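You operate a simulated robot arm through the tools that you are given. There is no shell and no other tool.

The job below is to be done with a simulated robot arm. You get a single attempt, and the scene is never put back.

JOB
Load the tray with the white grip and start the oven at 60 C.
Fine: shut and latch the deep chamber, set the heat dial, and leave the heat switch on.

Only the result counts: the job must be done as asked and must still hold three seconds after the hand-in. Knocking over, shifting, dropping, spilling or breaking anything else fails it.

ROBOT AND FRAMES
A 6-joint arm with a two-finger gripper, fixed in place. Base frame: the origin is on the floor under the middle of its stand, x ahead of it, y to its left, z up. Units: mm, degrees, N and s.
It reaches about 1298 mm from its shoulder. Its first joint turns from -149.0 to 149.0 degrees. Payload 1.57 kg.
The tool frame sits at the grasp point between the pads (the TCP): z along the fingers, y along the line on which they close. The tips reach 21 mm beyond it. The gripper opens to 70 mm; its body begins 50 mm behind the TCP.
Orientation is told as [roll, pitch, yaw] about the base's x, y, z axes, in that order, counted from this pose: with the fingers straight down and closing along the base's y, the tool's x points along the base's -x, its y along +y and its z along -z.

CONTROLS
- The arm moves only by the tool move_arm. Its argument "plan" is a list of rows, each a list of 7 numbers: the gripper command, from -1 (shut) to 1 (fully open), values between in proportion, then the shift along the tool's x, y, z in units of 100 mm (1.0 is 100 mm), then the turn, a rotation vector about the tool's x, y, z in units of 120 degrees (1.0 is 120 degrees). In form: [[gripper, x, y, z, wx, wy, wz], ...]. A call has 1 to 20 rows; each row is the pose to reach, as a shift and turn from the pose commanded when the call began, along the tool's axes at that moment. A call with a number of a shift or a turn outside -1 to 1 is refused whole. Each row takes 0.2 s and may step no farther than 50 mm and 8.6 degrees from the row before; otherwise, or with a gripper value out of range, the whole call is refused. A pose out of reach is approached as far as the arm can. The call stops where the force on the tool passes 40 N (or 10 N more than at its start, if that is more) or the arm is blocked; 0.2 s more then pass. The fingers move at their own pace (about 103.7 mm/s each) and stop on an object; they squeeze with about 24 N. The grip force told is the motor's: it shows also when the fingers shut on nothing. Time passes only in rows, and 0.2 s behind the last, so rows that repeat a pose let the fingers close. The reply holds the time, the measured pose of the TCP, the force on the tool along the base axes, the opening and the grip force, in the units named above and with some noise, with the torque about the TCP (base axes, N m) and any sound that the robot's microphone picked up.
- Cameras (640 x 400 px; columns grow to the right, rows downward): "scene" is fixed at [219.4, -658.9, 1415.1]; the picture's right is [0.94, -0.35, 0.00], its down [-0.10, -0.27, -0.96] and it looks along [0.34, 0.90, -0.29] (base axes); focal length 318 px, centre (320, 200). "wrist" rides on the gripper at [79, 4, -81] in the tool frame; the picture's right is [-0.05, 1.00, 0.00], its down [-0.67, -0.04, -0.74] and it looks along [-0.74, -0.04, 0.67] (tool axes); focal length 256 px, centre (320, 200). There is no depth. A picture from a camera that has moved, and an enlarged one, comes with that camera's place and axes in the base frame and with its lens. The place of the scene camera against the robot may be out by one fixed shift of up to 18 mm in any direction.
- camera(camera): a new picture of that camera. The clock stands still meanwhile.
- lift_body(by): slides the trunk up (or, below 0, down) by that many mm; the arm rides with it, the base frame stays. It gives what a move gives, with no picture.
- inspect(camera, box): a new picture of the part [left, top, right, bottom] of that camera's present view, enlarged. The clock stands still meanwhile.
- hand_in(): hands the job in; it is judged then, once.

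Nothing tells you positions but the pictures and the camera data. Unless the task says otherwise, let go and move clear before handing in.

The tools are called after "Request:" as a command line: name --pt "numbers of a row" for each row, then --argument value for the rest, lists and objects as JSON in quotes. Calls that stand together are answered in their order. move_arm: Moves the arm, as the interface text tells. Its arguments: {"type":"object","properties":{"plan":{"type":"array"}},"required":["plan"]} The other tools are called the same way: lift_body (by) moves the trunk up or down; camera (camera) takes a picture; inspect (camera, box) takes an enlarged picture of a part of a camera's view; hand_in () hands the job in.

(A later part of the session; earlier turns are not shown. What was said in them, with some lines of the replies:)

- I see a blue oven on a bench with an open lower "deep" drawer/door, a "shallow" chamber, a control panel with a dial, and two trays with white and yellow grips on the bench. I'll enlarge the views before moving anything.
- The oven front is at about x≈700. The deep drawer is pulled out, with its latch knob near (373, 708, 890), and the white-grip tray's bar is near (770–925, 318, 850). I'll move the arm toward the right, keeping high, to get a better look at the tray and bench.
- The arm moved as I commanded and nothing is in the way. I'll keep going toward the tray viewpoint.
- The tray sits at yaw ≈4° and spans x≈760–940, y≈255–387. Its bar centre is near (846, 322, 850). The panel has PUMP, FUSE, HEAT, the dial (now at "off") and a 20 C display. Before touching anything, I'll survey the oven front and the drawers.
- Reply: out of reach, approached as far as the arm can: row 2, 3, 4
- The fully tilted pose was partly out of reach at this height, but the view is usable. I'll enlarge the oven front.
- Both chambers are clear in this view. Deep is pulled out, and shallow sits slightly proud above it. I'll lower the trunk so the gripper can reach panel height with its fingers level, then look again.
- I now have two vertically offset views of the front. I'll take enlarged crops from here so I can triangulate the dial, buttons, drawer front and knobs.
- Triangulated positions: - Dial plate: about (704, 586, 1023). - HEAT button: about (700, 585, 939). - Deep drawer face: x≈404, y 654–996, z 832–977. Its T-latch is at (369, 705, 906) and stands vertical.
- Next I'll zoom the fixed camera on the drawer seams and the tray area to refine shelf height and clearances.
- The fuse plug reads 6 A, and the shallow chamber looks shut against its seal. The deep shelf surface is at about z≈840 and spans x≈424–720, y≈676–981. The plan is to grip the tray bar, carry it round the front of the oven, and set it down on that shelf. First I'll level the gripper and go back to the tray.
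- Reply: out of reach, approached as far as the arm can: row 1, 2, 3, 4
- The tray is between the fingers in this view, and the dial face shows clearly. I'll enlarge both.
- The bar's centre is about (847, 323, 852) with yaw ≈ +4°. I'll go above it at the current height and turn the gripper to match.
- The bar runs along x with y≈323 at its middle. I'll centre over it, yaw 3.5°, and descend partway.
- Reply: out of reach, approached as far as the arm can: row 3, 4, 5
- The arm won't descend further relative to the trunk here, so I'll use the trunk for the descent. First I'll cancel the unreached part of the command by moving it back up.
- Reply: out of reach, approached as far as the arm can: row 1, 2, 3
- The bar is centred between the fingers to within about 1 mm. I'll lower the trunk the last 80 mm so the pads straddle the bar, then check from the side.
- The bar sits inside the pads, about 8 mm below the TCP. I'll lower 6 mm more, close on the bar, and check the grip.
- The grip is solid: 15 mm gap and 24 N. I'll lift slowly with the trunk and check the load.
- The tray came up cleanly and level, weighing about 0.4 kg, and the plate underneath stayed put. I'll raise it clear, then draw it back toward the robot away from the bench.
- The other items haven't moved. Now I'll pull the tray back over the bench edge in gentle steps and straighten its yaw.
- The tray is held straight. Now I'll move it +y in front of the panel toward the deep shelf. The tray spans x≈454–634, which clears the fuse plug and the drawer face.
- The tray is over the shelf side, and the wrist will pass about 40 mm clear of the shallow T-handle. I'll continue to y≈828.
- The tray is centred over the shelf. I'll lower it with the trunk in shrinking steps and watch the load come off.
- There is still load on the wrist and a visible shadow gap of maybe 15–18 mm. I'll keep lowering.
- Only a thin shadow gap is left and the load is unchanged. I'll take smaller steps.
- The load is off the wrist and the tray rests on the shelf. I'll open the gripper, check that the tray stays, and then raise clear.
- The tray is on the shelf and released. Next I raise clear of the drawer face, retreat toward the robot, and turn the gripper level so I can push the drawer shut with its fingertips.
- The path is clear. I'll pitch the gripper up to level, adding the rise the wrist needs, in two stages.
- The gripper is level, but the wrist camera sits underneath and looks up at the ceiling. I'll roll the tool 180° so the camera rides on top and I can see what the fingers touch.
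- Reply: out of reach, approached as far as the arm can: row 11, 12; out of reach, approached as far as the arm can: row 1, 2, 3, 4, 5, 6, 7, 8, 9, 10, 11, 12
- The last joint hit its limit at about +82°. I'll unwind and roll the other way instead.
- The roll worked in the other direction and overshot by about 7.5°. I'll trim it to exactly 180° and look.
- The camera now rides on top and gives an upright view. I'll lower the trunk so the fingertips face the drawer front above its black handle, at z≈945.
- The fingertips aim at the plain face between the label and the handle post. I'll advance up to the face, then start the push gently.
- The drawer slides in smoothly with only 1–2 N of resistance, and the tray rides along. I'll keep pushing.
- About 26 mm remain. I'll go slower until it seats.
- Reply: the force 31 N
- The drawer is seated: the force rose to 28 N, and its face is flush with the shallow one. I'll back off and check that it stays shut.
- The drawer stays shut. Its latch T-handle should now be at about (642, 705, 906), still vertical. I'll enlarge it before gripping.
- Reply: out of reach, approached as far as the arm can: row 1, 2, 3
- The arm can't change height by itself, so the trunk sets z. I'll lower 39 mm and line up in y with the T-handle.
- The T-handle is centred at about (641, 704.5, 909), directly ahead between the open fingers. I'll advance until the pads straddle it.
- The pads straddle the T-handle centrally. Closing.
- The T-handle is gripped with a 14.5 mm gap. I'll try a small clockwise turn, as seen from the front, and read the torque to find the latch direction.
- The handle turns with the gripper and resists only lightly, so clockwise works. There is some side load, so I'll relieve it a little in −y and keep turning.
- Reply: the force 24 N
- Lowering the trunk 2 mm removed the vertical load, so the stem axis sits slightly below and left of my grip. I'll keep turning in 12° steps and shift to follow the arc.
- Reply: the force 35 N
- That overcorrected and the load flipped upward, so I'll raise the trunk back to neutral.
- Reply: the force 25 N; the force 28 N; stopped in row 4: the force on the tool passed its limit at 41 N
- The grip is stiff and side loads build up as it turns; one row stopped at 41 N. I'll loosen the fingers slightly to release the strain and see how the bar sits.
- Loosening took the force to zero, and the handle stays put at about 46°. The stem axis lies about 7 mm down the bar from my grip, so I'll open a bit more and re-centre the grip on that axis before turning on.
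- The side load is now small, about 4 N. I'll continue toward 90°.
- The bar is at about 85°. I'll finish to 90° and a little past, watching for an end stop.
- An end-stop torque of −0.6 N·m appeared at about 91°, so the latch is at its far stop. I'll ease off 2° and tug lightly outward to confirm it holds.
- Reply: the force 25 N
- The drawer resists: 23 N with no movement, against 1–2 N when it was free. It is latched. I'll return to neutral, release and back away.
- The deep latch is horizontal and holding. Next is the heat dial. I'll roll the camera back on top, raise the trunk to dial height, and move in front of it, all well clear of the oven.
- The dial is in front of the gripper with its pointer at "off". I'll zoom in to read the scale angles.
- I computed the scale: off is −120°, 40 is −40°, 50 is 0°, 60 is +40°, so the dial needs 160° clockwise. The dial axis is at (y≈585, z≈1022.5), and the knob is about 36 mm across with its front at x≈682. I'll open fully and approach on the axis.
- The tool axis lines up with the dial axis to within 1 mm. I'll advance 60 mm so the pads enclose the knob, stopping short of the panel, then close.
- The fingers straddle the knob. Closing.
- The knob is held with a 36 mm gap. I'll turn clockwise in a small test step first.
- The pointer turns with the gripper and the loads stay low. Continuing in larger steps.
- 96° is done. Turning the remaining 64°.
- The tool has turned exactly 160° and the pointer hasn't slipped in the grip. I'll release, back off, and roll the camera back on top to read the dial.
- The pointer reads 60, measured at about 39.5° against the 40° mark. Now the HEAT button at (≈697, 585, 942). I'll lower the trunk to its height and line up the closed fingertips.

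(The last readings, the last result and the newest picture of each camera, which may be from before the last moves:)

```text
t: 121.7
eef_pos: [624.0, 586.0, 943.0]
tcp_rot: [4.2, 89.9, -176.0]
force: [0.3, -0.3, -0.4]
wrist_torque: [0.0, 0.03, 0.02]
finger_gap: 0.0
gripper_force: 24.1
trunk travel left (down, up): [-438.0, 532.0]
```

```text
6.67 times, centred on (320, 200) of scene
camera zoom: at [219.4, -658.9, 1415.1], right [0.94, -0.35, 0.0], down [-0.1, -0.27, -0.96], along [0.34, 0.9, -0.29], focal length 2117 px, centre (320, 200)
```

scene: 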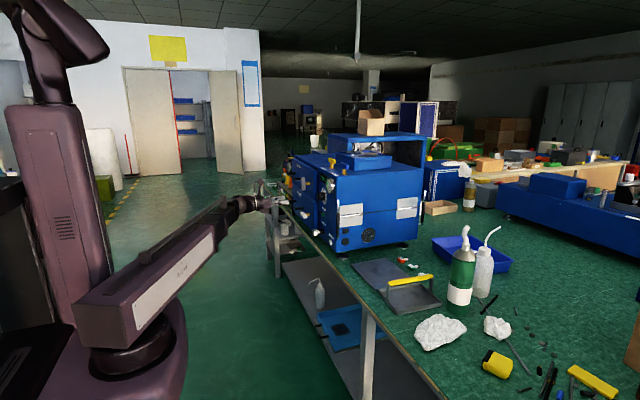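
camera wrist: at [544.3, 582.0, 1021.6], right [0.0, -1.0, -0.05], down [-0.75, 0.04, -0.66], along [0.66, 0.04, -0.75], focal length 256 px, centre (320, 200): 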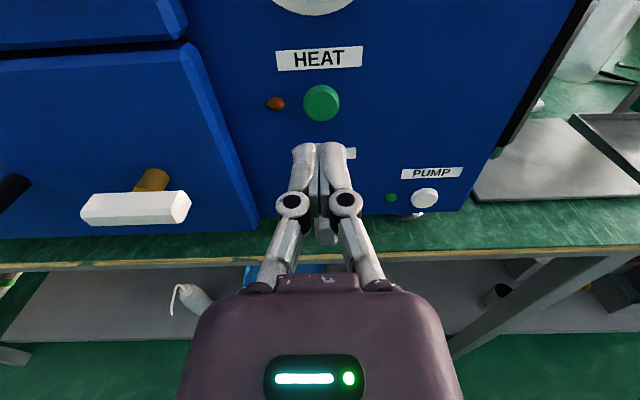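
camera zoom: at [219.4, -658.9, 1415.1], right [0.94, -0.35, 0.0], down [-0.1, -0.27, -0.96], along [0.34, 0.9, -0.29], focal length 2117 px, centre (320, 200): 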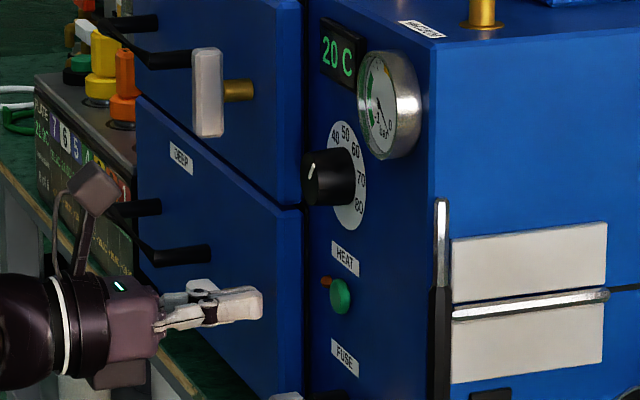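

The fingertips are aligned with the button. I'll advance close, then press in fine steps.

Request:
move_arm --pt "-1 0 0.012 0.2 0 0 0" --pt "-1 0 0.012 0.35 0 0 0" --pt "-1 0 0.012 0.42 0 0 0"

Request:
inspect --camera "wrist" --box '[240, 80, 400, 200]'

Request:
inspect --camera "scene" --box '[295, 175, 345, 225]'

```text
t: 122.5
eef_pos: [666.0, 583.8, 940.9]
tcp_rot: [3.3, 89.7, -176.8]
force: [-0.3, 1.0, -0.2]
wrist_torque: [-0.01, 0.02, 0.02]
finger_gap: 0.2
gripper_force: 24.5
trunk travel left (down, up): [-438.0, 532.0]
```

```text
3.33 times, centred on (320, 140) of wrist
camera zoom: at [586.5, 579.5, 1021.5], right [0.0, -1.0, -0.05], down [-0.75, 0.04, -0.66], along [0.66, 0.04, -0.75], focal length 853 px, centre (320, 400)
```

zoom: 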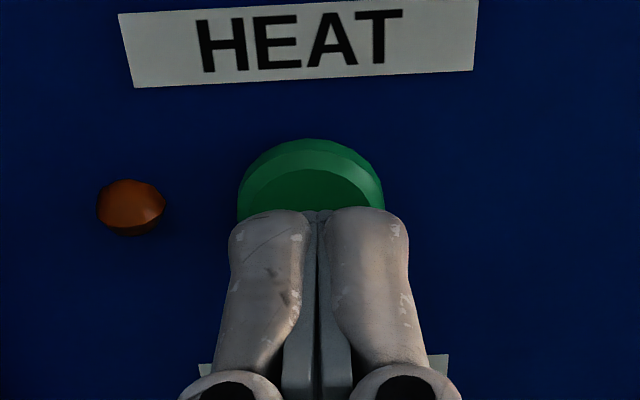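

```text
8.00 times, centred on (320, 200) of scene
camera zoom: at [219.4, -658.9, 1415.1], right [0.94, -0.35, 0.0], down [-0.1, -0.27, -0.96], along [0.34, 0.9, -0.29], focal length 2540 px, centre (320, 200)
```

zoom: 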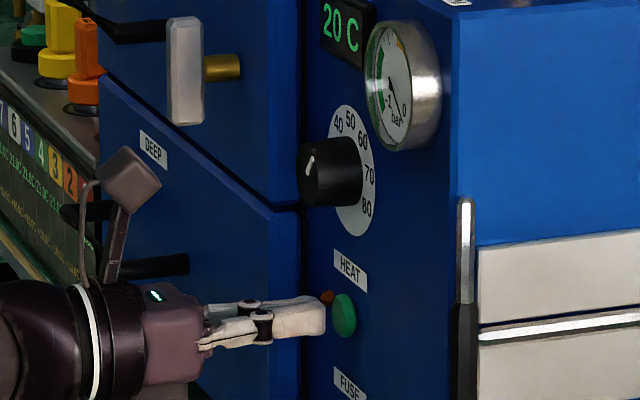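

Request:
move_arm --pt "-1 0 0 0.02 0 0 0" --pt "-1 0 0 0.04 0 0 0" --pt "-1 0 0 0.055 0 0 0" --pt "-1 0 0 0.07 0 0 0"

Request:
inspect --camera "wrist" --box '[240, 80, 400, 200]'

```text
t: 123.5
eef_pos: [672.0, 583.6, 941.6]
tcp_rot: [3.3, 89.7, -176.9]
force: [-0.1, 1.2, -0.5]
wrist_torque: [0.0, 0.02, 0.05]
finger_gap: 0.0
gripper_force: 24.1
trunk travel left (down, up): [-438.0, 532.0]
```

```text
3.33 times, centred on (320, 140) of wrist
camera zoom: at [592.9, 579.5, 1021.5], right [0.0, -1.0, -0.05], down [-0.75, 0.04, -0.66], along [0.66, 0.04, -0.75], focal length 853 px, centre (320, 400)
```

zoom: 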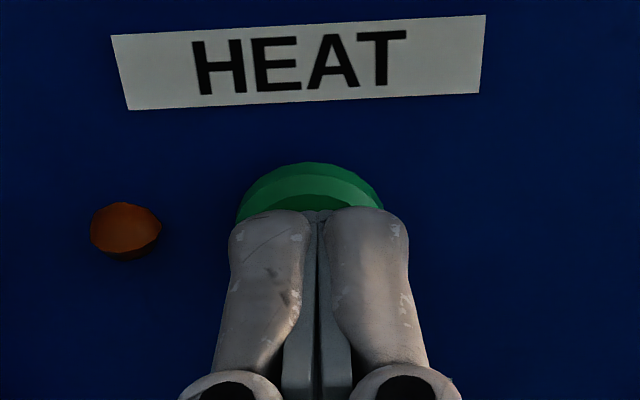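

No contact yet. Continuing at about 1 mm per step.

Request:
move_arm --pt "-1 0 0 0.01 0 0 0" --pt "-1 0 0 0.02 0 0 0" --pt "-1 0 0 0.03 0 0 0"

Request:
inspect --camera "wrist" --box '[240, 80, 400, 200]'

```text
t: 124.3
eef_pos: [675.7, 584.6, 941.7]
tcp_rot: [2.9, 89.7, -177.1]
force: [0.4, 0.3, -0.2]
wrist_torque: [0.0, 0.0, -0.01]
finger_gap: 0.1
gripper_force: 23.7
trunk travel left (down, up): [-438.0, 532.0]
```

```text
3.33 times, centred on (320, 140) of wrist
camera zoom: at [596.3, 579.6, 1021.5], right [0.0, -1.0, -0.05], down [-0.75, 0.04, -0.66], along [0.66, 0.04, -0.75], focal length 853 px, centre (320, 400)
```

zoom: 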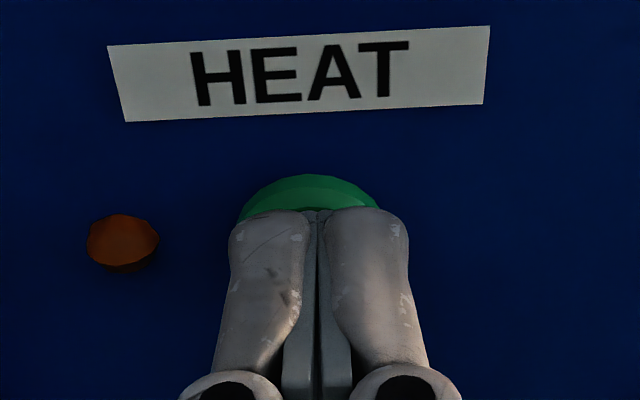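

Request:
move_arm --pt "-1 0 0 0.01 0 0 0" --pt "-1 0 0 0.02 0 0 0" --pt "-1 0 0 0.03 0 0 0"

Request:
inspect --camera "wrist" --box '[240, 80, 400, 200]'

```text
t: 125.1
eef_pos: [679.3, 584.1, 941.8]
tcp_rot: [2.9, 89.7, -177.3]
force: [-0.9, 0.2, 0.3]
wrist_torque: [-0.01, 0.0, 0.0]
finger_gap: 5.7
gripper_force: 29.0
trunk travel left (down, up): [-438.0, 532.0]
```

```text
3.33 times, centred on (320, 140) of wrist
camera zoom: at [599.0, 579.4, 1021.5], right [0.0, -1.0, -0.05], down [-0.75, 0.04, -0.66], along [0.66, 0.04, -0.75], focal length 853 px, centre (320, 400)
```

zoom: 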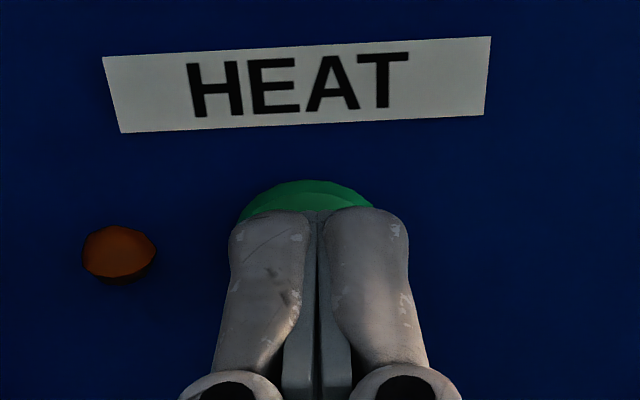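

Contact is beginning. A little further in.

Request:
move_arm --pt "-1 0 0 0.01 0 0 0" --pt "-1 0 0 0.02 0 0 0" --pt "-1 0 0 0.03 0 0 0"

Request:
inspect --camera "wrist" --box '[240, 80, 400, 200]'

```text
t: 125.9
eef_pos: [681.2, 583.1, 942.4]
tcp_rot: [2.6, 89.7, -177.5]
force: [-4.0, 0.1, -0.9]
wrist_torque: [-0.03, -0.01, 0.01]
finger_gap: 5.9
gripper_force: 28.9
trunk travel left (down, up): [-438.0, 532.0]
heard: click
```

```text
3.33 times, centred on (320, 140) of wrist
camera zoom: at [602.0, 579.3, 1021.6], right [0.0, -1.0, -0.05], down [-0.75, 0.04, -0.66], along [0.66, 0.04, -0.75], focal length 853 px, centre (320, 400)
```

zoom: 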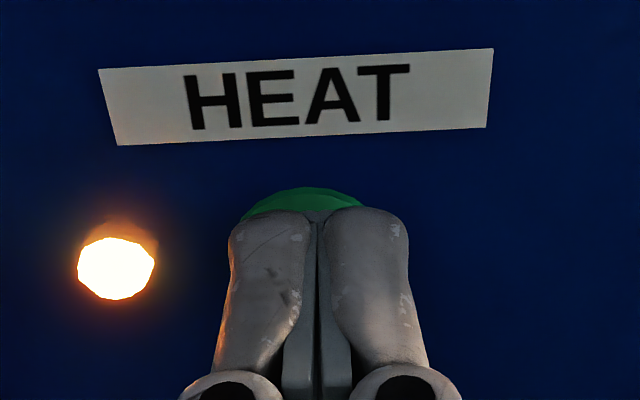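

There was a click and the HEAT lamp lit. I'll withdraw straight back and check that it stays on.

Request:
move_arm --pt "-1 0 0 -0.05 0 0 0" --pt "-1 0 0 -0.2 0 0 0" --pt "-1 0 0 -0.5 0 0 0" --pt "-1 0 0 -0.9 0 0 0" --pt "-1 0 0 -1.0 0 0 0"

Request:
move_arm --pt "-1 0 0 -0.3 0 0 0" --pt "-1 0 0 -0.6 0 0 0" --pt "-1 0 0 -0.6 0 0 0" --pt "-1 0 0 -0.6 0 0 0" --pt "-1 0 0 -0.6 0 0 0" --pt "-1 0 0 -0.6 0 0 0"

Request:
camera --camera "wrist"

Request:
inspect --camera "scene" --box '[265, 150, 345, 240]'

```text
t: 127.1
eef_pos: [582.5, 583.8, 941.9]
tcp_rot: [3.9, 89.8, -176.2]
force: [0.1, -0.3, -0.9]
wrist_torque: [0.02, 0.0, -0.02]
finger_gap: 0.1
gripper_force: 28.3
trunk travel left (down, up): [-438.0, 532.0]
```

```text
t: 128.5
eef_pos: [521.6, 584.5, 942.2]
tcp_rot: [4.6, 89.8, -175.7]
force: [-0.1, 0.4, -0.2]
wrist_torque: [-0.01, -0.01, 0.0]
finger_gap: 0.1
gripper_force: 28.6
trunk travel left (down, up): [-438.0, 532.0]
```

```text
taken
camera wrist: at [441.6, 580.2, 1021.7], right [0.0, -1.0, -0.05], down [-0.75, 0.04, -0.66], along [0.66, 0.04, -0.75], focal length 256 px, centre (320, 200)
```

wrist: 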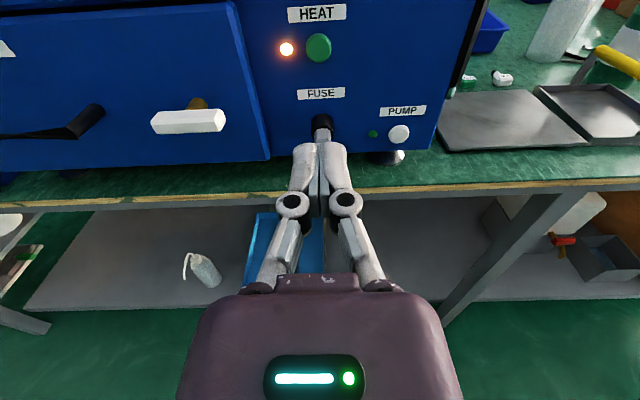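

```text
4.44 times, centred on (305, 195) of scene
camera zoom: at [219.4, -658.9, 1415.1], right [0.94, -0.35, 0.0], down [-0.1, -0.27, -0.96], along [0.34, 0.9, -0.29], focal length 1411 px, centre (387, 222)
```

zoom: 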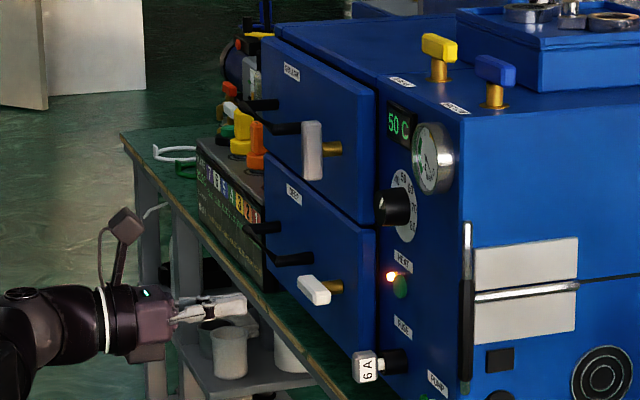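

The lamp stays lit and the display already reads 50 C. I'll wait and see where it settles.

Request:
move_arm --pt "-1 0 0 0 0 0 0" --pt "-1 0 0 0 0 0 0" --pt "-1 0 0 0 0 0 0" --pt "-1 0 0 0 0 0 0" --pt "-1 0 0 0 0 0 0" --pt "-1 0 0 0 0 0 0" --pt "-1 0 0 0 0 0 0" --pt "-1 0 0 0 0 0 0" --pt "-1 0 0 0 0 0 0" --pt "-1 0 0 0 0 0 0"

Request:
inspect --camera "scene" --box '[295, 155, 345, 215]'

```text
t: 130.7
eef_pos: [521.8, 584.6, 941.9]
tcp_rot: [4.7, 89.9, -175.6]
force: [-0.3, -1.3, -0.9]
wrist_torque: [0.03, 0.02, -0.02]
finger_gap: 0.3
gripper_force: 28.4
trunk travel left (down, up): [-438.0, 532.0]
```

```text
6.67 times, centred on (320, 185) of scene
camera zoom: at [219.4, -658.9, 1415.1], right [0.94, -0.35, 0.0], down [-0.1, -0.27, -0.96], along [0.34, 0.9, -0.29], focal length 2117 px, centre (320, 300)
```

zoom: 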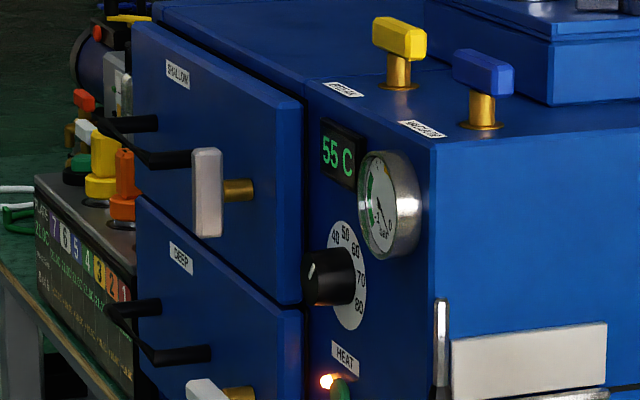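

The display is climbing and now reads 55 C, with the lamp on. I'll use the wait to back farther from the oven and keep watching the reading.

Request:
move_arm --pt "-1 0 0 -0.25 0 0 0" --pt "-1 0 0 -0.5 0 0 0" --pt "-1 0 0 -0.75 0 0 0" --pt "-1 0 0 -1.0 0 0 0" --pt "-1 0 0 -1.0 0 0 0" --pt "-1 0 0 -1.0 0 0 0" --pt "-1 0 0 -1.0 0 0 0" --pt "-1 0 0 -1.0 0 0 0" --pt "-1 0 0 -1.0 0 0 0" --pt "-1 0 0 -1.0 0 0 0" --pt "-1 0 0 -1.0 0 0 0" --pt "-1 0 0 -1.0 0 0 0" --pt "-1 0 0 -1.0 0 0 0" --pt "-1 0 0 -1.0 0 0 0" --pt "-1 0 0 -1.0 0 0 0" --pt "-1 0 0 -1.0 0 0 0"

Request:
inspect --camera "scene" --box '[295, 155, 345, 215]'

Request:
move_arm --pt "-1 0 0 0 0 0 0" --pt "-1 0 0 0 0 0 0" --pt "-1 0 0 0 0 0 0" --pt "-1 0 0 0 0 0 0" --pt "-1 0 0 0 0 0 0" --pt "-1 0 0 0 0 0 0" --pt "-1 0 0 0 0 0 0" --pt "-1 0 0 0 0 0 0" --pt "-1 0 0 0 0 0 0" --pt "-1 0 0 0 0 0 0" --pt "-1 0 0 0 0 0 0" --pt "-1 0 0 0 0 0 0" --pt "-1 0 0 0 0 0 0" --pt "-1 0 0 0 0 0 0" --pt "-1 0 0 0 0 0 0" --pt "-1 0 0 0 0 0 0" --pt "-1 0 0 0 0 0 0" --pt "-1 0 0 0 0 0 0"

Request:
inspect --camera "scene" --box '[295, 155, 345, 215]'

Request:
camera --camera "scene"

Request:
camera --camera "wrist"

```text
t: 134.1
eef_pos: [422.1, 583.5, 942.7]
tcp_rot: [4.0, 89.8, -176.2]
force: [-0.1, 0.1, 0.1]
wrist_torque: [0.0, 0.01, 0.0]
finger_gap: 0.0
gripper_force: 28.5
trunk travel left (down, up): [-438.0, 532.0]
```

```text
6.67 times, centred on (320, 185) of scene
camera zoom: at [219.4, -658.9, 1415.1], right [0.94, -0.35, 0.0], down [-0.1, -0.27, -0.96], along [0.34, 0.9, -0.29], focal length 2117 px, centre (320, 300)
```

zoom: 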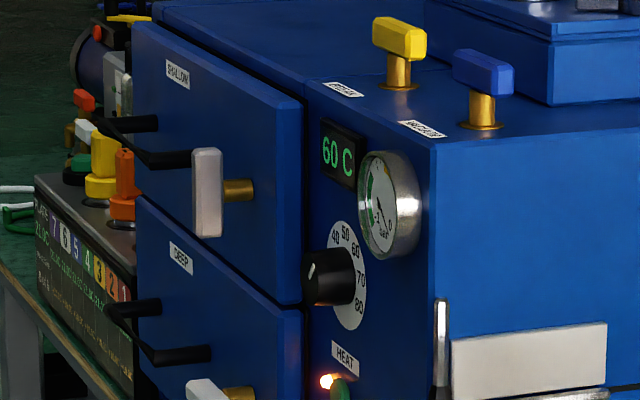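

```text
t: 137.9
eef_pos: [422.1, 584.7, 942.3]
tcp_rot: [4.2, 89.8, -176.0]
force: [0.3, 0.9, -0.5]
wrist_torque: [0.02, -0.03, -0.01]
finger_gap: 0.2
gripper_force: 28.3
trunk travel left (down, up): [-438.0, 532.0]
```

```text
6.67 times, centred on (320, 185) of scene
camera zoom: at [219.4, -658.9, 1415.1], right [0.94, -0.35, 0.0], down [-0.1, -0.27, -0.96], along [0.34, 0.9, -0.29], focal length 2117 px, centre (320, 300)
```

zoom: 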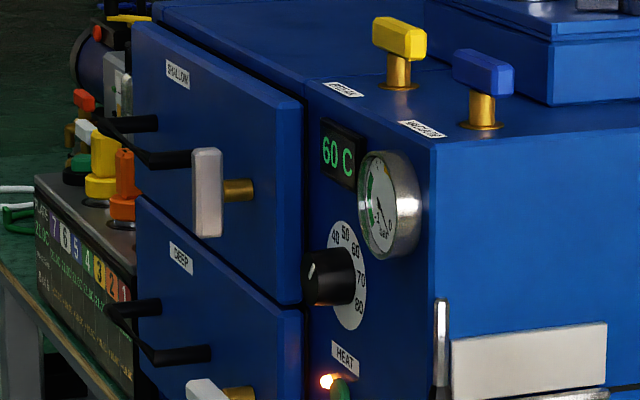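

```text
taken
```

scene: 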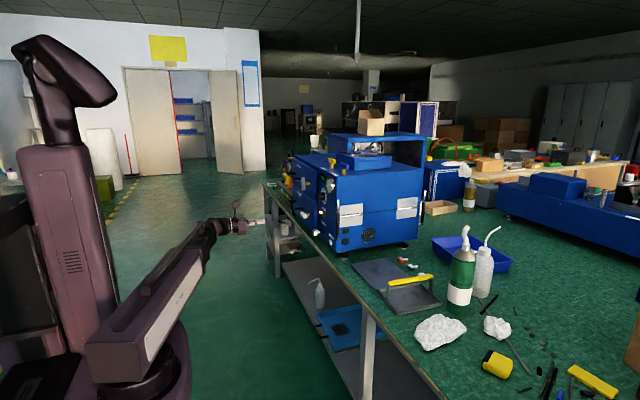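

```text
taken
camera wrist: at [342.2, 580.3, 1021.6], right [0.0, -1.0, -0.05], down [-0.75, 0.04, -0.66], along [0.66, 0.04, -0.75], focal length 256 px, centre (320, 200)
```

wrist: 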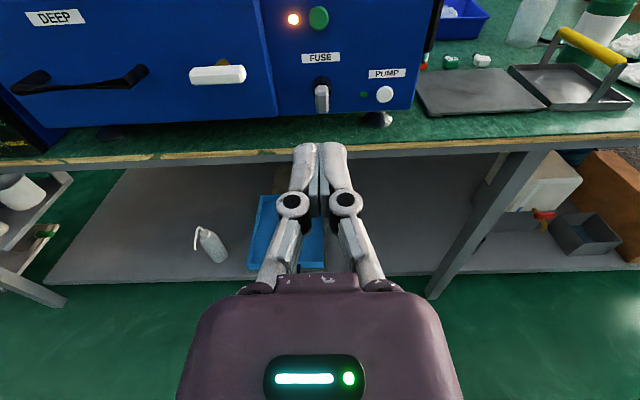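

The display holds at 60 C and the HEAT lamp is lit. The dial points at 60, and the deep chamber is shut and latched with the white-grip tray inside. The other bench items haven't moved and the arm is clear, so I'm handing in.

Request:
hand_in

```text
The job is handed in.
```

The white-grip tray is in the deep chamber and the oven is running at 60 C. I handed the job in; the tool only confirmed that it was received, not whether it passed.

- **Tray:** it sits on the deep chamber's shelf. It lifted cleanly off the plate it was resting on, and nothing else on the bench appears to have moved in the pictures.
- **Deep chamber:** it is shut, and its latch is turned 90° to its stop. When I pulled on it, the drawer didn't move.
- **Heat dial:** the pointer is on 60.
- **Heat switch:** I pressed it once; it clicked and the lamp came on. The display climbed from 20 C to 60 C and was still at 60 with the lamp lit about four seconds later, just before I handed in.

While I was turning the latch, one step stopped when the force briefly reached 41 N. I loosened the grip, re-centred it and finished the turn with only light force.

The gripper was empty and about 250 mm in front of the oven when I handed in.
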